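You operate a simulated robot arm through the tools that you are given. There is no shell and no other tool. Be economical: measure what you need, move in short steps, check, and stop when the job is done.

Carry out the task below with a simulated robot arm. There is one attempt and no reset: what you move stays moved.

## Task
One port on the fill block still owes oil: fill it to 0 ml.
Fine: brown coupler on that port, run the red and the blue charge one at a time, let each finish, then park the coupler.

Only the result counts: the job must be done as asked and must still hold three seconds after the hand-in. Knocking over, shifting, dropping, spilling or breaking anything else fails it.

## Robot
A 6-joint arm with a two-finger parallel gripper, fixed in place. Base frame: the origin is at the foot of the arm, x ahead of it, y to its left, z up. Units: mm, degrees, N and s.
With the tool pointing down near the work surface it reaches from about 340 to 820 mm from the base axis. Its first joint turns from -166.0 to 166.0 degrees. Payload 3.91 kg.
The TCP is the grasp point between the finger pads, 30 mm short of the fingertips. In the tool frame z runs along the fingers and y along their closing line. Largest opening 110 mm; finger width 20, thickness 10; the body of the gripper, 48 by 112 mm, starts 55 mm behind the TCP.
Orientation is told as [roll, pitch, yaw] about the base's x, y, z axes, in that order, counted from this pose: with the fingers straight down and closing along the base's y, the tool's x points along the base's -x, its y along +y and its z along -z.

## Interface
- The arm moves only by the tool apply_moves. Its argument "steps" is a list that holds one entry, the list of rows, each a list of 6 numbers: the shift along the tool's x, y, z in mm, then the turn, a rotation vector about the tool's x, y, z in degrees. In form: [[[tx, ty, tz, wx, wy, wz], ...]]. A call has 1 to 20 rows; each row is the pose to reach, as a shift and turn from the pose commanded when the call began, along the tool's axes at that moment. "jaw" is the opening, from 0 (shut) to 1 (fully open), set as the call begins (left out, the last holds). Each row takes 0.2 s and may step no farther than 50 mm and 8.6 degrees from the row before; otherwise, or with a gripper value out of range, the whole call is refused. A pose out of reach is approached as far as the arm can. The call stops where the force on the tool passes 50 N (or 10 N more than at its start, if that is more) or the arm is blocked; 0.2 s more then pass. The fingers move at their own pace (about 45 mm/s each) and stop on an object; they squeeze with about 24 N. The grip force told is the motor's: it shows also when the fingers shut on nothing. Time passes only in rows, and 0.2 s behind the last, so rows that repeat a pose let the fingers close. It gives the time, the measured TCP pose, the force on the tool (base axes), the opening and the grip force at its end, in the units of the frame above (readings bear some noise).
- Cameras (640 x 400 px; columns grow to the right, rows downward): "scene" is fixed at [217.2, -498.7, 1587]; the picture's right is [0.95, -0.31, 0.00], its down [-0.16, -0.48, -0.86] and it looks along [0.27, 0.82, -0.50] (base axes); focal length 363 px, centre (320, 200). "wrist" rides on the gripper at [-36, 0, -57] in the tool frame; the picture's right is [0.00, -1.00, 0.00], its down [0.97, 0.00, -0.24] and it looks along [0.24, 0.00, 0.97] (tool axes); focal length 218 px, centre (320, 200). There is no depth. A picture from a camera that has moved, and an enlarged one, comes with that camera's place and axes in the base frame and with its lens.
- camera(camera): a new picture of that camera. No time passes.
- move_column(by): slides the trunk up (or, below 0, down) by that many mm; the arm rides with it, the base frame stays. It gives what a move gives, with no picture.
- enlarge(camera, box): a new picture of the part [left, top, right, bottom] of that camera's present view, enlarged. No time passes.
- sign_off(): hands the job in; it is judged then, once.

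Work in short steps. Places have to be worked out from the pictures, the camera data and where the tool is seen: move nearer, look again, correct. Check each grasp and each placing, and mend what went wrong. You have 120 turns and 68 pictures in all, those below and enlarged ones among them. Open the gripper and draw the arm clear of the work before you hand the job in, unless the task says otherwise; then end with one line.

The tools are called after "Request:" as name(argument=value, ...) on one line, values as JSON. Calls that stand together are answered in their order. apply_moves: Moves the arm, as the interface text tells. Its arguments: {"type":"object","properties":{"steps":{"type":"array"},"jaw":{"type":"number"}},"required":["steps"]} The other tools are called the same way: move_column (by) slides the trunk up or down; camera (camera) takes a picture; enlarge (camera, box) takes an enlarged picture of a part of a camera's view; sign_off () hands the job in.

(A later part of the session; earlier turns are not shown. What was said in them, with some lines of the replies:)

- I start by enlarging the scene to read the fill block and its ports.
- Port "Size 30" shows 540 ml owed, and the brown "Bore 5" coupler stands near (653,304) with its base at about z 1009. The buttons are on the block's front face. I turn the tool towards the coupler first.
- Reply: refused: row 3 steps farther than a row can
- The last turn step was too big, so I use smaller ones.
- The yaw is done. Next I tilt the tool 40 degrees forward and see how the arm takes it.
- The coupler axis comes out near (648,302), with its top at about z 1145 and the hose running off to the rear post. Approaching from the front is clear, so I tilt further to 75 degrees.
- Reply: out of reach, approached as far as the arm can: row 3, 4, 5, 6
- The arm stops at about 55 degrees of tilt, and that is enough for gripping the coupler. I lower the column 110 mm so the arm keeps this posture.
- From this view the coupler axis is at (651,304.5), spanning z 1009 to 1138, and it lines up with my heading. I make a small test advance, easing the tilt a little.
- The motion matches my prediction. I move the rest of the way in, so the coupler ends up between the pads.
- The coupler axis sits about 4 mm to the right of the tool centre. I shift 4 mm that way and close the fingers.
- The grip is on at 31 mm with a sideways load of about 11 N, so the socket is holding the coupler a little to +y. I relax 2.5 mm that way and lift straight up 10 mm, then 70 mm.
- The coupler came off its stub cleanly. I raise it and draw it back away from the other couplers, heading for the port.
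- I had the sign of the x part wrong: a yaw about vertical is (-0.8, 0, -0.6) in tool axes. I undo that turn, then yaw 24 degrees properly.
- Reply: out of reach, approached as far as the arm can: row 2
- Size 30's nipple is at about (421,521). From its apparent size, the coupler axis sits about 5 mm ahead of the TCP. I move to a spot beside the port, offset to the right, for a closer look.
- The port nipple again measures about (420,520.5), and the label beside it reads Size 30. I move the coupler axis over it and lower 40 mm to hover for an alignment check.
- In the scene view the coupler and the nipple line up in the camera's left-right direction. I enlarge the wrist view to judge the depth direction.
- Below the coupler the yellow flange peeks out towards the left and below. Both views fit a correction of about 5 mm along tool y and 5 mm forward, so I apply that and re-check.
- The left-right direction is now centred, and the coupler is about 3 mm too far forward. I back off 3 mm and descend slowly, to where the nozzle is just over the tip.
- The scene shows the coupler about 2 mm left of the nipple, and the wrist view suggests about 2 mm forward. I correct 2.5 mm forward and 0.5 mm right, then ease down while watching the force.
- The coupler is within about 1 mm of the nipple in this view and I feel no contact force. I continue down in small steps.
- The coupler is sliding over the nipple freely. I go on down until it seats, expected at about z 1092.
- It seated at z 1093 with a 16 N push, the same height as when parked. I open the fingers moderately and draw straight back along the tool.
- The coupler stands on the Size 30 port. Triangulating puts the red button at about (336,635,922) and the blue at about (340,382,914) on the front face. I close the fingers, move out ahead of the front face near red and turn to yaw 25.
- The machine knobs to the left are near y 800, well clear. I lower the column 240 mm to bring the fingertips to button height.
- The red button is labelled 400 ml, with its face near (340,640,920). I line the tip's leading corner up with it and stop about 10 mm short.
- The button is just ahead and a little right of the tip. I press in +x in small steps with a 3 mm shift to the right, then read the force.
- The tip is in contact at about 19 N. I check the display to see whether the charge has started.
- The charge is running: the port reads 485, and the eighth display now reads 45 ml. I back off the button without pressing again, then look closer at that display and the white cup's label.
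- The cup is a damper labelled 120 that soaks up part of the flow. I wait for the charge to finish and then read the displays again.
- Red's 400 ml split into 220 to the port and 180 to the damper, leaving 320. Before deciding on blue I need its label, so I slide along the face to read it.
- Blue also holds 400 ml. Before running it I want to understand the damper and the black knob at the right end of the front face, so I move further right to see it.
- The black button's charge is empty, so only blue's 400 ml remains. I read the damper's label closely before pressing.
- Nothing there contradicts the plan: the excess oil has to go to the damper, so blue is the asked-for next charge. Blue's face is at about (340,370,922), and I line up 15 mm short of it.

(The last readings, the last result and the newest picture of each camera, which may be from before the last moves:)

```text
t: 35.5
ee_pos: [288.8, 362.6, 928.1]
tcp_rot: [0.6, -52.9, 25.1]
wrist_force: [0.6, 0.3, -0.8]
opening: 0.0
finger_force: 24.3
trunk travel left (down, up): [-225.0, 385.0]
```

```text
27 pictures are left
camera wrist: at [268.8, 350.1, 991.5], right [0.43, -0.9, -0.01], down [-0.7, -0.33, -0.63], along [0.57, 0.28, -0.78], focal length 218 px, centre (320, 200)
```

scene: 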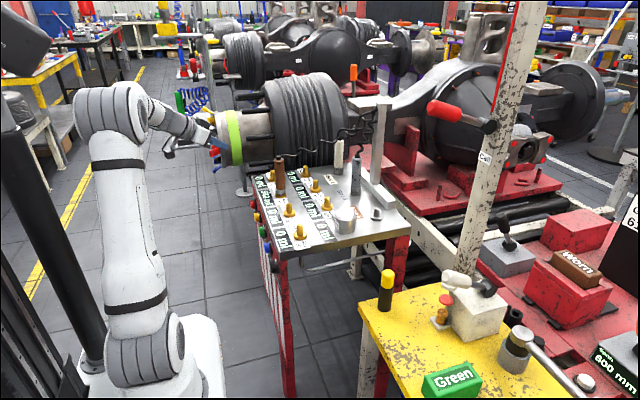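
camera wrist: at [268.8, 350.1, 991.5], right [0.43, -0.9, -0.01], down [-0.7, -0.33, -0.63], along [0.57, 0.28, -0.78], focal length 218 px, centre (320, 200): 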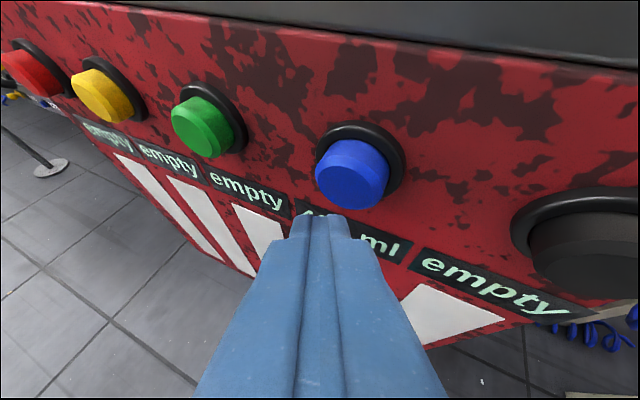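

The geometry matches the red approach. I press in +x by 16 mm with a slight rise.

Request:
apply_moves(steps=[[[-6, -3.4, 4.6, 0, 0, 0], [-8.1, -5.1, 7.5, 0, 0, 0], [-10.3, -6.8, 10.4, 0, 0, 0], [-10.3, -6.8, 10.4, 0, 0, 0]]])

Request:
enlarge(camera="scene", box=[240, 160, 320, 260])

```text
t: 36.5
ee_pos: [304.1, 363.9, 928.6]
tcp_rot: [0.4, -52.9, 25.1]
wrist_force: [-3.7, -1.3, -1.0]
opening: 0.0
finger_force: 24.2
trunk travel left (down, up): [-225.0, 385.0]
```

```text
4.00 times, centred on (280, 210) of scene
camera zoom: at [217.2, -498.7, 1587.0], right [0.95, -0.31, 0.0], down [-0.16, -0.48, -0.86], along [0.27, 0.82, -0.5], focal length 1452 px, centre (480, 160)
```

zoom: 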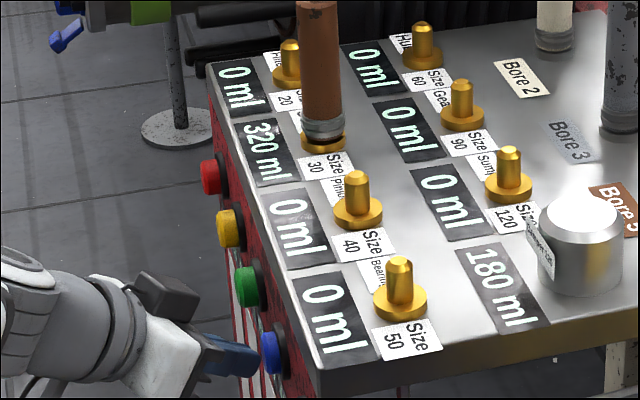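

The tip is only touching at about 4 N and the charge hasn't started. I press 4 mm further.

Request:
apply_moves(steps=[[[-1.1, -0.8, 1.5, 0, 0, 0], [-2.2, -1.7, 2.9, 0, 0, 0], [-2.2, -1.7, 2.9, 0, 0, 0]]])

Request:
enlarge(camera="scene", box=[240, 160, 320, 260])

```text
t: 37.3
ee_pos: [306.8, 363.4, 930.4]
tcp_rot: [0.3, -53.0, 25.3]
wrist_force: [-27.8, -0.2, -5.4]
opening: 0.0
finger_force: 24.2
trunk travel left (down, up): [-225.0, 385.0]
```

```text
4.00 times, centred on (280, 210) of scene
camera zoom: at [217.2, -498.7, 1587.0], right [0.95, -0.31, 0.0], down [-0.16, -0.48, -0.86], along [0.27, 0.82, -0.5], focal length 1452 px, centre (480, 160)
```

zoom: 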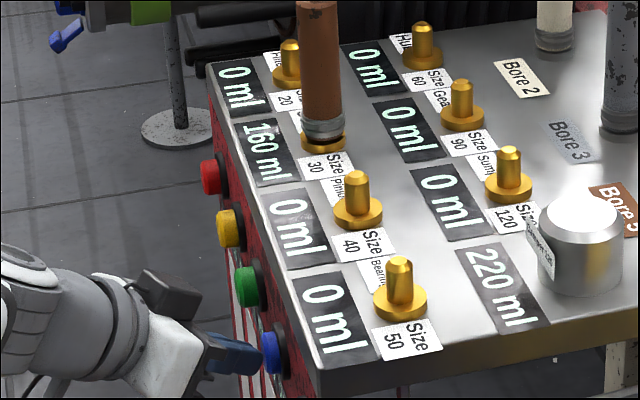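

Now the split is 160 to the port and 40 to the damper, an 80% share, which heads for exactly 0. I back off and wait for it to finish.

Request:
apply_moves(steps=[[[11, 8.5, -14.5, 0, 0, 0], [22, 17, -29, 0, 0, 0], [22, 17, -29, 0, 0, 0], [22, 17, -29, 0, 0, 0], [22, 17, -29, 0, 0, 0], [22, 17, -29, 0, 0, 0], [22, 17, -29, 0, 0, 0], [22, 17, -29, 0, 0, 0], [22, 17, -29, 0, 0, 0], [22, 17, -29, 0, 0, 0], [22, 17, -29, 0, 0, 0], [22, 17, -29, 0, 0, 0]]])

Request:
enlarge(camera="scene", box=[240, 160, 320, 260])

```text
t: 39.9
ee_pos: [266.4, 363.6, 931.2]
tcp_rot: [0.5, -53.0, 25.1]
wrist_force: [0.1, 0.1, -0.1]
opening: 0.1
finger_force: 24.2
trunk travel left (down, up): [-225.0, 385.0]
```

```text
4.00 times, centred on (280, 210) of scene
camera zoom: at [217.2, -498.7, 1587.0], right [0.95, -0.31, 0.0], down [-0.16, -0.48, -0.86], along [0.27, 0.82, -0.5], focal length 1452 px, centre (480, 160)
```

zoom: 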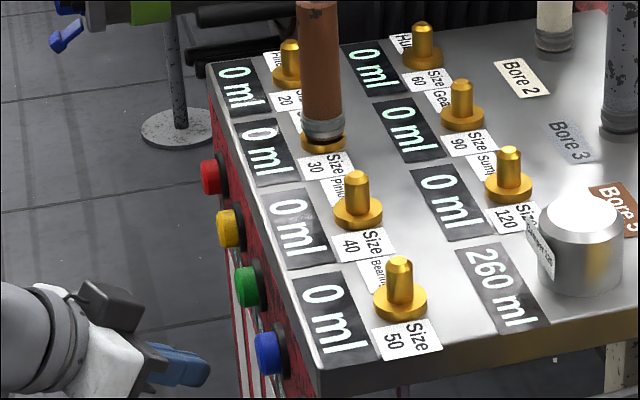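

The port reads 0 ml. I raise the column to fetch the coupler for parking.

Request:
move_column(by=240)

Request:
apply_moves(steps=[[[0, 0, 0, -6.1, 0, -4.6], [0, 0, 0, -12.2, 0, -9.2], [0, 0, 0, -18.4, 0, -13.8], [0, 0, 0, -18.4, 0, -13.8], [0, 0, 0, -18.4, 0, -13.8]]], jaw=0.65)

```text
t: 42.4
ee_pos: [266.1, 363.6, 1171.3]
tcp_rot: [0.5, -52.9, 25.2]
wrist_force: [0.2, 0.8, 0.6]
opening: 0.0
finger_force: 24.3
trunk travel left (down, up): [-465.0, 145.0]
```

```text
t: 43.6
ee_pos: [266.3, 363.3, 1170.3]
tcp_rot: [0.6, -53.1, 48.1]
wrist_force: [-1.0, 0.2, 0.5]
opening: 71.5
finger_force: 0.0
trunk travel left (down, up): [-465.0, 145.0]
```

The yaw is restored. I go back to the pre-grasp point and check the coupler's place from there.

Request:
apply_moves(steps=[[[-22, -2.1, 25.7, 0, 0, 0], [-44, -4.2, 51.4, 0, 0, 0], [-66.2, -6.4, 77, 0, 0, 0], [-66.2, -6.4, 77, 0, 0, 0]]])

Request:
camera(camera="wrist")

```text
t: 44.6
ee_pos: [339.2, 434.7, 1179.2]
tcp_rot: [0.6, -53.0, 48.1]
wrist_force: [0.2, -0.1, -0.4]
opening: 71.1
finger_force: 0.0
trunk travel left (down, up): [-465.0, 145.0]
```

```text
23 pictures are left
camera wrist: at [324.6, 415.3, 1242.2], right [0.75, -0.66, -0.01], down [-0.52, -0.58, -0.63], along [0.41, 0.48, -0.78], focal length 218 px, centre (320, 200)
```

wrist: 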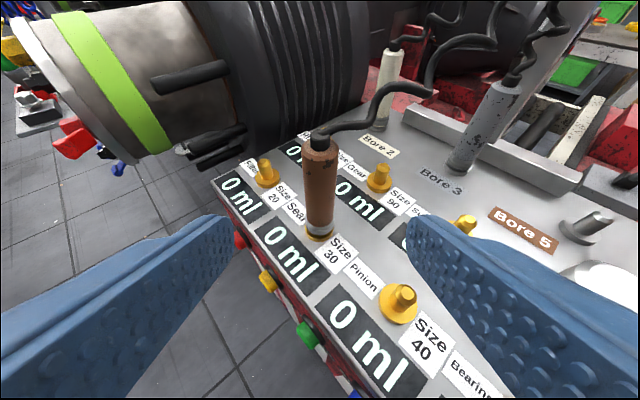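

The coupler stands as I left it, centred ahead. I advance along the tool to the earlier grasp pose and close.

Request:
apply_moves(steps=[[[0, 0.5, 48, 0, 0, 0], [0, 1, 90, 0, 0, 0], [0, 1, 120, 0, 0, 0], [0, 1, 143, 0, 0, 0], [0, 1, 143, 0, 0, 0]]])

Request:
apply_moves(steps=[[[0, 0, 0, 0, 0, 0], [0, 0, 0, 0, 0, 0], [0, 0, 0, 0, 0, 0], [0, 0, 0, 0, 0, 0], [0, 0, 0, 0, 0, 0]]], jaw=0)

Request:
camera(camera="wrist")

```text
t: 45.8
ee_pos: [411.5, 521.2, 1090.6]
tcp_rot: [0.6, -52.9, 48.1]
wrist_force: [0.2, -0.1, 0.5]
opening: 71.6
finger_force: 0.1
trunk travel left (down, up): [-465.0, 145.0]
```

```text
t: 47.0
ee_pos: [412.8, 520.4, 1088.8]
tcp_rot: [0.8, -53.1, 48.0]
wrist_force: [7.3, -5.9, 0.4]
opening: 30.7
finger_force: 24.0
trunk travel left (down, up): [-465.0, 145.0]
```

```text
22 pictures are left
camera wrist: at [398.9, 500.7, 1152.9], right [0.75, -0.66, -0.01], down [-0.52, -0.58, -0.63], along [0.41, 0.48, -0.78], focal length 218 px, centre (320, 200)
```

wrist: 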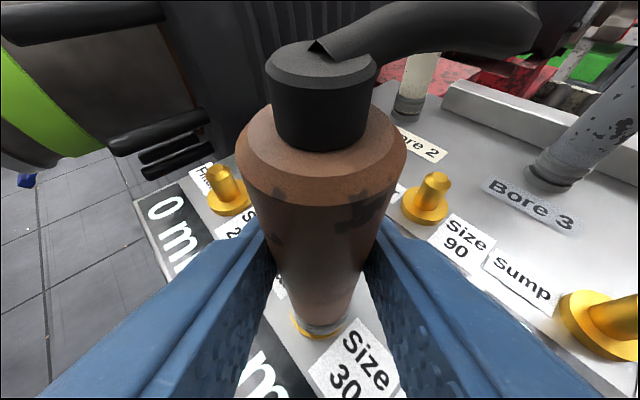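

The coupler is gripped, with about 9 N of side load towards tool -y. I relax 2 mm that way, then lift 60 mm straight up.

Request:
apply_moves(steps=[[[0, -2, 0, 0, 0, 0], [-8, -2, -6, 0, 0, 0], [-16, -2, -12, 0, 0, 0], [-32, -2, -24, 0, 0, 0], [-56, -2, -42, 0, 0, 0], [-80, -2, -60, 0, 0, 0], [-80, -2, -60, 0, 0, 0]]])

Request:
enlarge(camera="scene", box=[240, 110, 400, 260])

```text
t: 48.6
ee_pos: [417.3, 518.0, 1192.2]
tcp_rot: [0.6, -53.1, 48.1]
wrist_force: [-0.2, -0.2, -1.1]
opening: 30.5
finger_force: 24.4
trunk travel left (down, up): [-465.0, 145.0]
```

```text
2.67 times, centred on (320, 185) of scene
camera zoom: at [217.2, -498.7, 1587.0], right [0.95, -0.31, 0.0], down [-0.16, -0.48, -0.86], along [0.27, 0.82, -0.5], focal length 968 px, centre (320, 240)
```

zoom: 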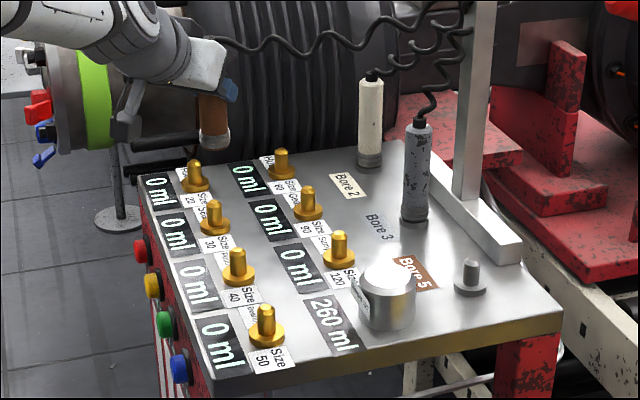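

The coupler is off, the port still reads 0, and nothing else moved. I retrace the route back towards its parking stub.

Request:
apply_moves(steps=[[[10, -37.5, -13.4, 0, 0, 0], [20, -75, -26.8, 0, 0, 0], [30, -112.5, -40, 0, 0, 0], [40, -150, -53.5, 0, 0, 0], [50.4, -187.8, -67, 0, 0, 0], [50.4, -187.8, -67, 0, 0, 0]]])

Request:
apply_moves(steps=[[[0, 0, 0, 6.4, 0, 4.8], [0, 0, 0, 12.8, 0, 9.6], [0, 0, 0, 19.2, 0, 14.4], [0, 0, 0, 19.2, 0, 14.4]]])

Request:
camera(camera="wrist")

```text
t: 50.0
ee_pos: [502.4, 332.9, 1189.8]
tcp_rot: [0.7, -53.1, 48.0]
wrist_force: [0.9, -0.5, -1.2]
opening: 30.7
finger_force: 23.9
trunk travel left (down, up): [-465.0, 145.0]
```

```text
t: 51.0
ee_pos: [500.3, 332.5, 1191.2]
tcp_rot: [0.6, -52.9, 24.2]
wrist_force: [0.1, -0.6, -0.9]
opening: 30.5
finger_force: 23.9
out of reach, approached as far as the arm can: row 2
trunk travel left (down, up): [-465.0, 145.0]
```

```text
20 pictures are left
camera wrist: at [479.8, 321.5, 1253.5], right [0.42, -0.91, 0.0], down [-0.71, -0.32, -0.63], along [0.57, 0.26, -0.78], focal length 218 px, centre (320, 200)
```

wrist: 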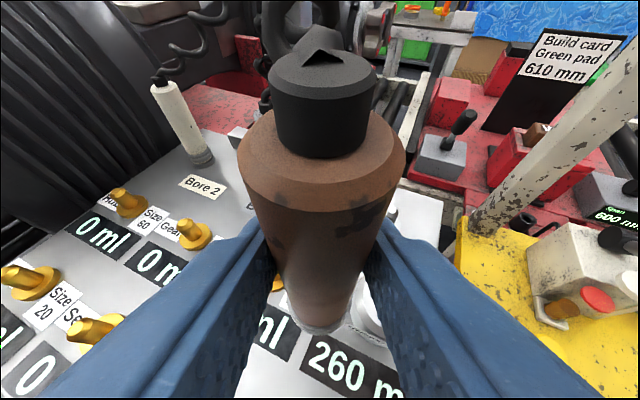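

The tool is aligned again at yaw 24. I move to hover over the parking stub, about 65 mm above the seat height.

Request:
apply_moves(steps=[[[-20, -22, 25, 0, 0, 0], [-38, -44, 52, 0, 0, 0], [-54, -65, 82, 0, 0, 0], [-51, -86, 119, 0, 0, 0], [-51, -86, 119, 0, 0, 0]]])

Request:
enlarge(camera="scene", box=[340, 150, 420, 220])

Request:
enlarge(camera="wrist", box=[250, 270, 390, 390])

```text
t: 52.2
ee_pos: [650.5, 306.8, 1158.4]
tcp_rot: [0.5, -52.8, 24.1]
wrist_force: [-0.3, 0.5, -1.4]
opening: 30.6
finger_force: 23.9
trunk travel left (down, up): [-465.0, 145.0]
```

```text
5.71 times, centred on (380, 185) of scene
camera zoom: at [217.2, -498.7, 1587.0], right [0.95, -0.31, 0.0], down [-0.16, -0.48, -0.86], along [0.27, 0.82, -0.5], focal length 2074 px, centre (-23, 286)
```

zoom: 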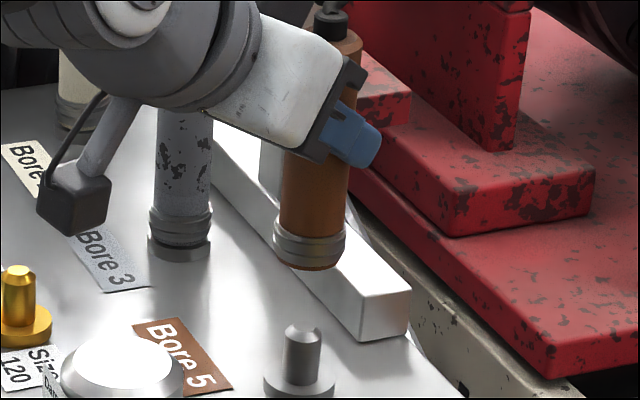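

```text
3.33 times, centred on (320, 330) of wrist
camera zoom: at [629.6, 296.6, 1220.6], right [0.42, -0.91, -0.01], down [-0.71, -0.32, -0.63], along [0.57, 0.27, -0.78], focal length 728 px, centre (320, -233)
```

zoom: 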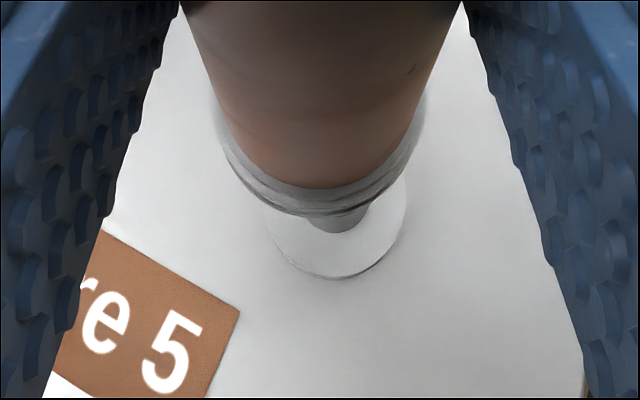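

Relative to the stub, the coupler is about 4.5 mm too far forward and 3.5 mm too far left, and the scene view agrees. I correct that and descend 22 mm for another check.

Request:
apply_moves(steps=[[[2.7, -3.5, -3.6, 0, 0, 0], [11.5, -3.5, 3, 0, 0, 0], [20.3, -3.5, 9.6, 0, 0, 0], [20.3, -3.5, 9.6, 0, 0, 0]]])

Request:
enlarge(camera="scene", box=[340, 150, 420, 220])

Request:
enlarge(camera="wrist", box=[250, 270, 390, 390])

```text
t: 53.2
ee_pos: [647.2, 303.0, 1137.5]
tcp_rot: [0.4, -52.9, 24.1]
wrist_force: [-0.2, -0.1, -1.8]
opening: 31.1
finger_force: 24.2
trunk travel left (down, up): [-465.0, 145.0]
```

```text
5.71 times, centred on (380, 185) of scene
camera zoom: at [217.2, -498.7, 1587.0], right [0.95, -0.31, 0.0], down [-0.16, -0.48, -0.86], along [0.27, 0.82, -0.5], focal length 2074 px, centre (-23, 286)
```

zoom: 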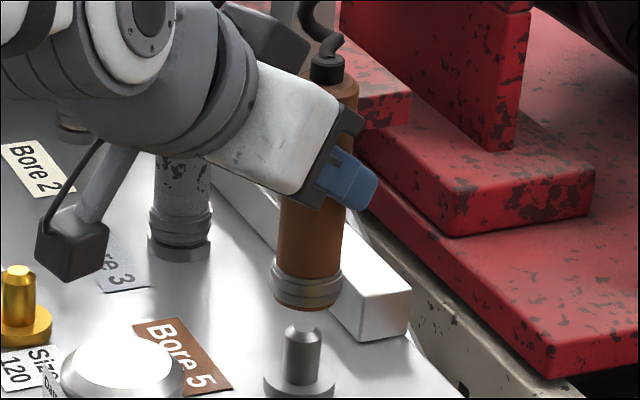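

```text
3.33 times, centred on (320, 330) of wrist
camera zoom: at [627.2, 291.3, 1200.7], right [0.42, -0.91, -0.01], down [-0.71, -0.32, -0.63], along [0.57, 0.26, -0.78], focal length 728 px, centre (320, -233)
```

zoom: 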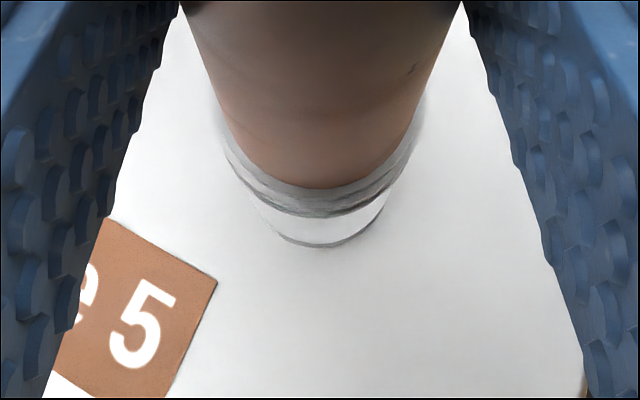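

Both views now show it aligned within about 1 mm. I descend onto the stub in small steps, watching the force.

Request:
apply_moves(steps=[[[4, 0, 3, 0, 0, 0], [8, 0, 6, 0, 0, 0], [12, 0, 9, 0, 0, 0], [16, 0, 12, 0, 0, 0], [20, 0, 15, 0, 0, 0], [24, 0, 18, 0, 0, 0], [24, 0, 18, 0, 0, 0]]])

Request:
enlarge(camera="scene", box=[340, 150, 420, 220])

```text
t: 54.8
ee_pos: [648.1, 302.3, 1104.5]
tcp_rot: [0.6, -52.7, 24.1]
wrist_force: [4.1, 7.9, -2.9]
opening: 30.8
finger_force: 23.6
trunk travel left (down, up): [-465.0, 145.0]
```

```text
5.71 times, centred on (380, 185) of scene
camera zoom: at [217.2, -498.7, 1587.0], right [0.95, -0.31, 0.0], down [-0.16, -0.48, -0.86], along [0.27, 0.82, -0.5], focal length 2074 px, centre (-23, 286)
```

zoom: 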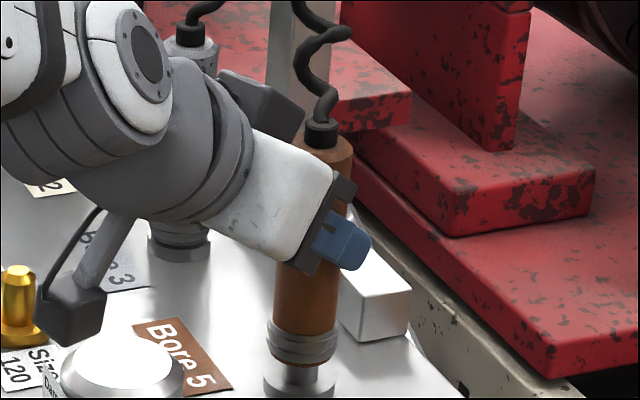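

It is on the stub with a light side load towards +x/+y. I shift about 1 mm that way and continue to the seat.

Request:
apply_moves(steps=[[[-0.7, 1, 1, 0, 0, 0], [2.5, 1, 3.4, 0, 0, 0], [5.7, 1, 5.8, 0, 0, 0], [8.9, 1, 8.2, 0, 0, 0], [11.3, 1, 10, 0, 0, 0], [11.3, 1, 10, 0, 0, 0]]])

Request:
enlarge(camera="scene", box=[340, 150, 420, 220])

```text
t: 56.2
ee_pos: [648.4, 301.9, 1090.5]
tcp_rot: [0.6, -53.0, 24.1]
wrist_force: [0.5, 0.9, -1.4]
opening: 30.7
finger_force: 23.5
trunk travel left (down, up): [-465.0, 145.0]
```

```text
5.71 times, centred on (380, 185) of scene
camera zoom: at [217.2, -498.7, 1587.0], right [0.95, -0.31, 0.0], down [-0.16, -0.48, -0.86], along [0.27, 0.82, -0.5], focal length 2074 px, centre (-23, 286)
```

zoom: 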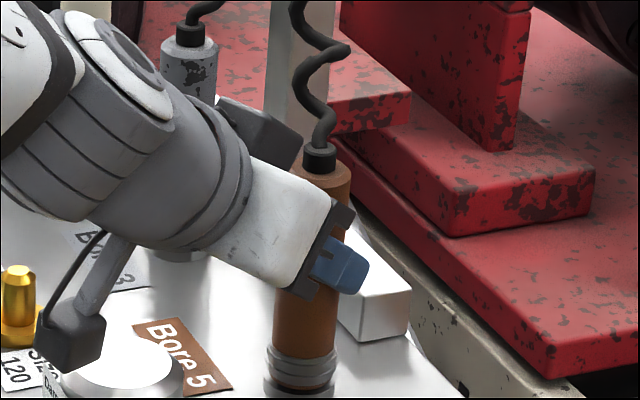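

It is almost seated and the load is gone. I go down at most 3.5 mm more to touch.

Request:
apply_moves(steps=[[[1.6, 0, 1.2, 0, 0, 0], [2.8, 0, 2.1, 0, 0, 0], [2.8, 0, 2.1, 0, 0, 0]]])

```text
t: 57.0
ee_pos: [648.8, 301.2, 1090.5]
tcp_rot: [0.7, -53.1, 24.1]
wrist_force: [6.6, 2.9, 16.0]
opening: 31.2
finger_force: 24.1
trunk travel left (down, up): [-465.0, 145.0]
```

The coupler is seated, at 16 N downward. I open the fingers and draw back along the tool.

Request:
apply_moves(steps=[[[0, 0, 0, 0, 0, 0], [0, 0, 0, 0, 0, 0], [0, 0, 0, 0, 0, 0], [0, 0, 0, 0, 0, 0]]], jaw=0.7)

Request:
apply_moves(steps=[[[0, 0, -30, 0, 0, 0], [0, 0, -70, 0, 0, 0], [-10, 0, -110, 0, 0, 0], [-20, 0, -150, 0, 0, 0], [-40, 0, -185, 0, 0, 0], [-40, 0, -185, 0, 0, 0]]])

Request:
enlarge(camera="scene", box=[240, 110, 440, 270])

Request:
camera(camera="wrist")

```text
t: 58.0
ee_pos: [647.3, 301.2, 1088.2]
tcp_rot: [0.5, -52.9, 24.1]
wrist_force: [0.1, 0.1, 0.7]
opening: 76.9
finger_force: 0.0
trunk travel left (down, up): [-465.0, 145.0]
```

```text
t: 59.4
ee_pos: [535.2, 254.3, 1232.9]
tcp_rot: [0.5, -52.9, 24.2]
wrist_force: [-0.5, 0.5, -1.1]
opening: 77.3
finger_force: 0.0
trunk travel left (down, up): [-465.0, 145.0]
```

```text
2.50 times, centred on (340, 190) of scene
camera zoom: at [217.2, -498.7, 1587.0], right [0.95, -0.31, 0.0], down [-0.16, -0.48, -0.86], along [0.27, 0.82, -0.5], focal length 907 px, centre (270, 225)
```

zoom: 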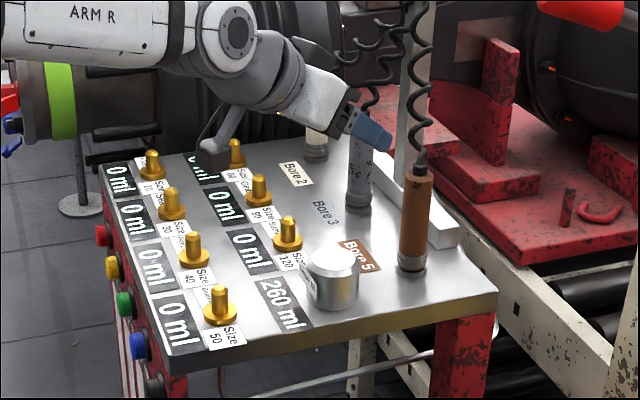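

```text
12 pictures are left
camera wrist: at [515.2, 243.1, 1296.0], right [0.42, -0.91, -0.01], down [-0.71, -0.32, -0.63], along [0.57, 0.27, -0.78], focal length 218 px, centre (320, 200)
```

wrist: 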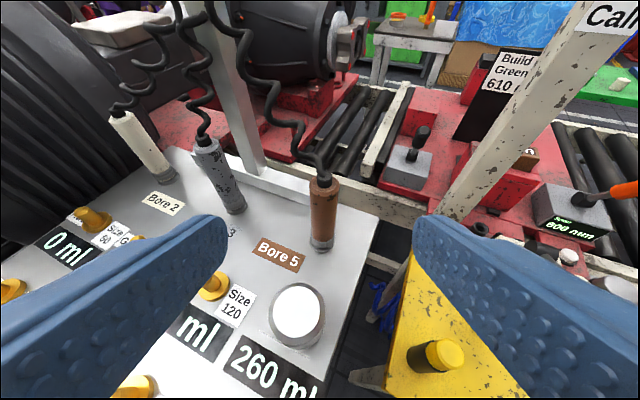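

The coupler stands upright on its stub, all the ports read 0 ml, and the arm is clear with the gripper open. I hand in.

Request:
sign_off()

```text
The job is handed in.
```

The Size 30 port now reads 0 ml, filled from 540 ml by the red and then the blue charge. The brown coupler is back on its stub, and 260 ml of the 800 ml run went into the damper.
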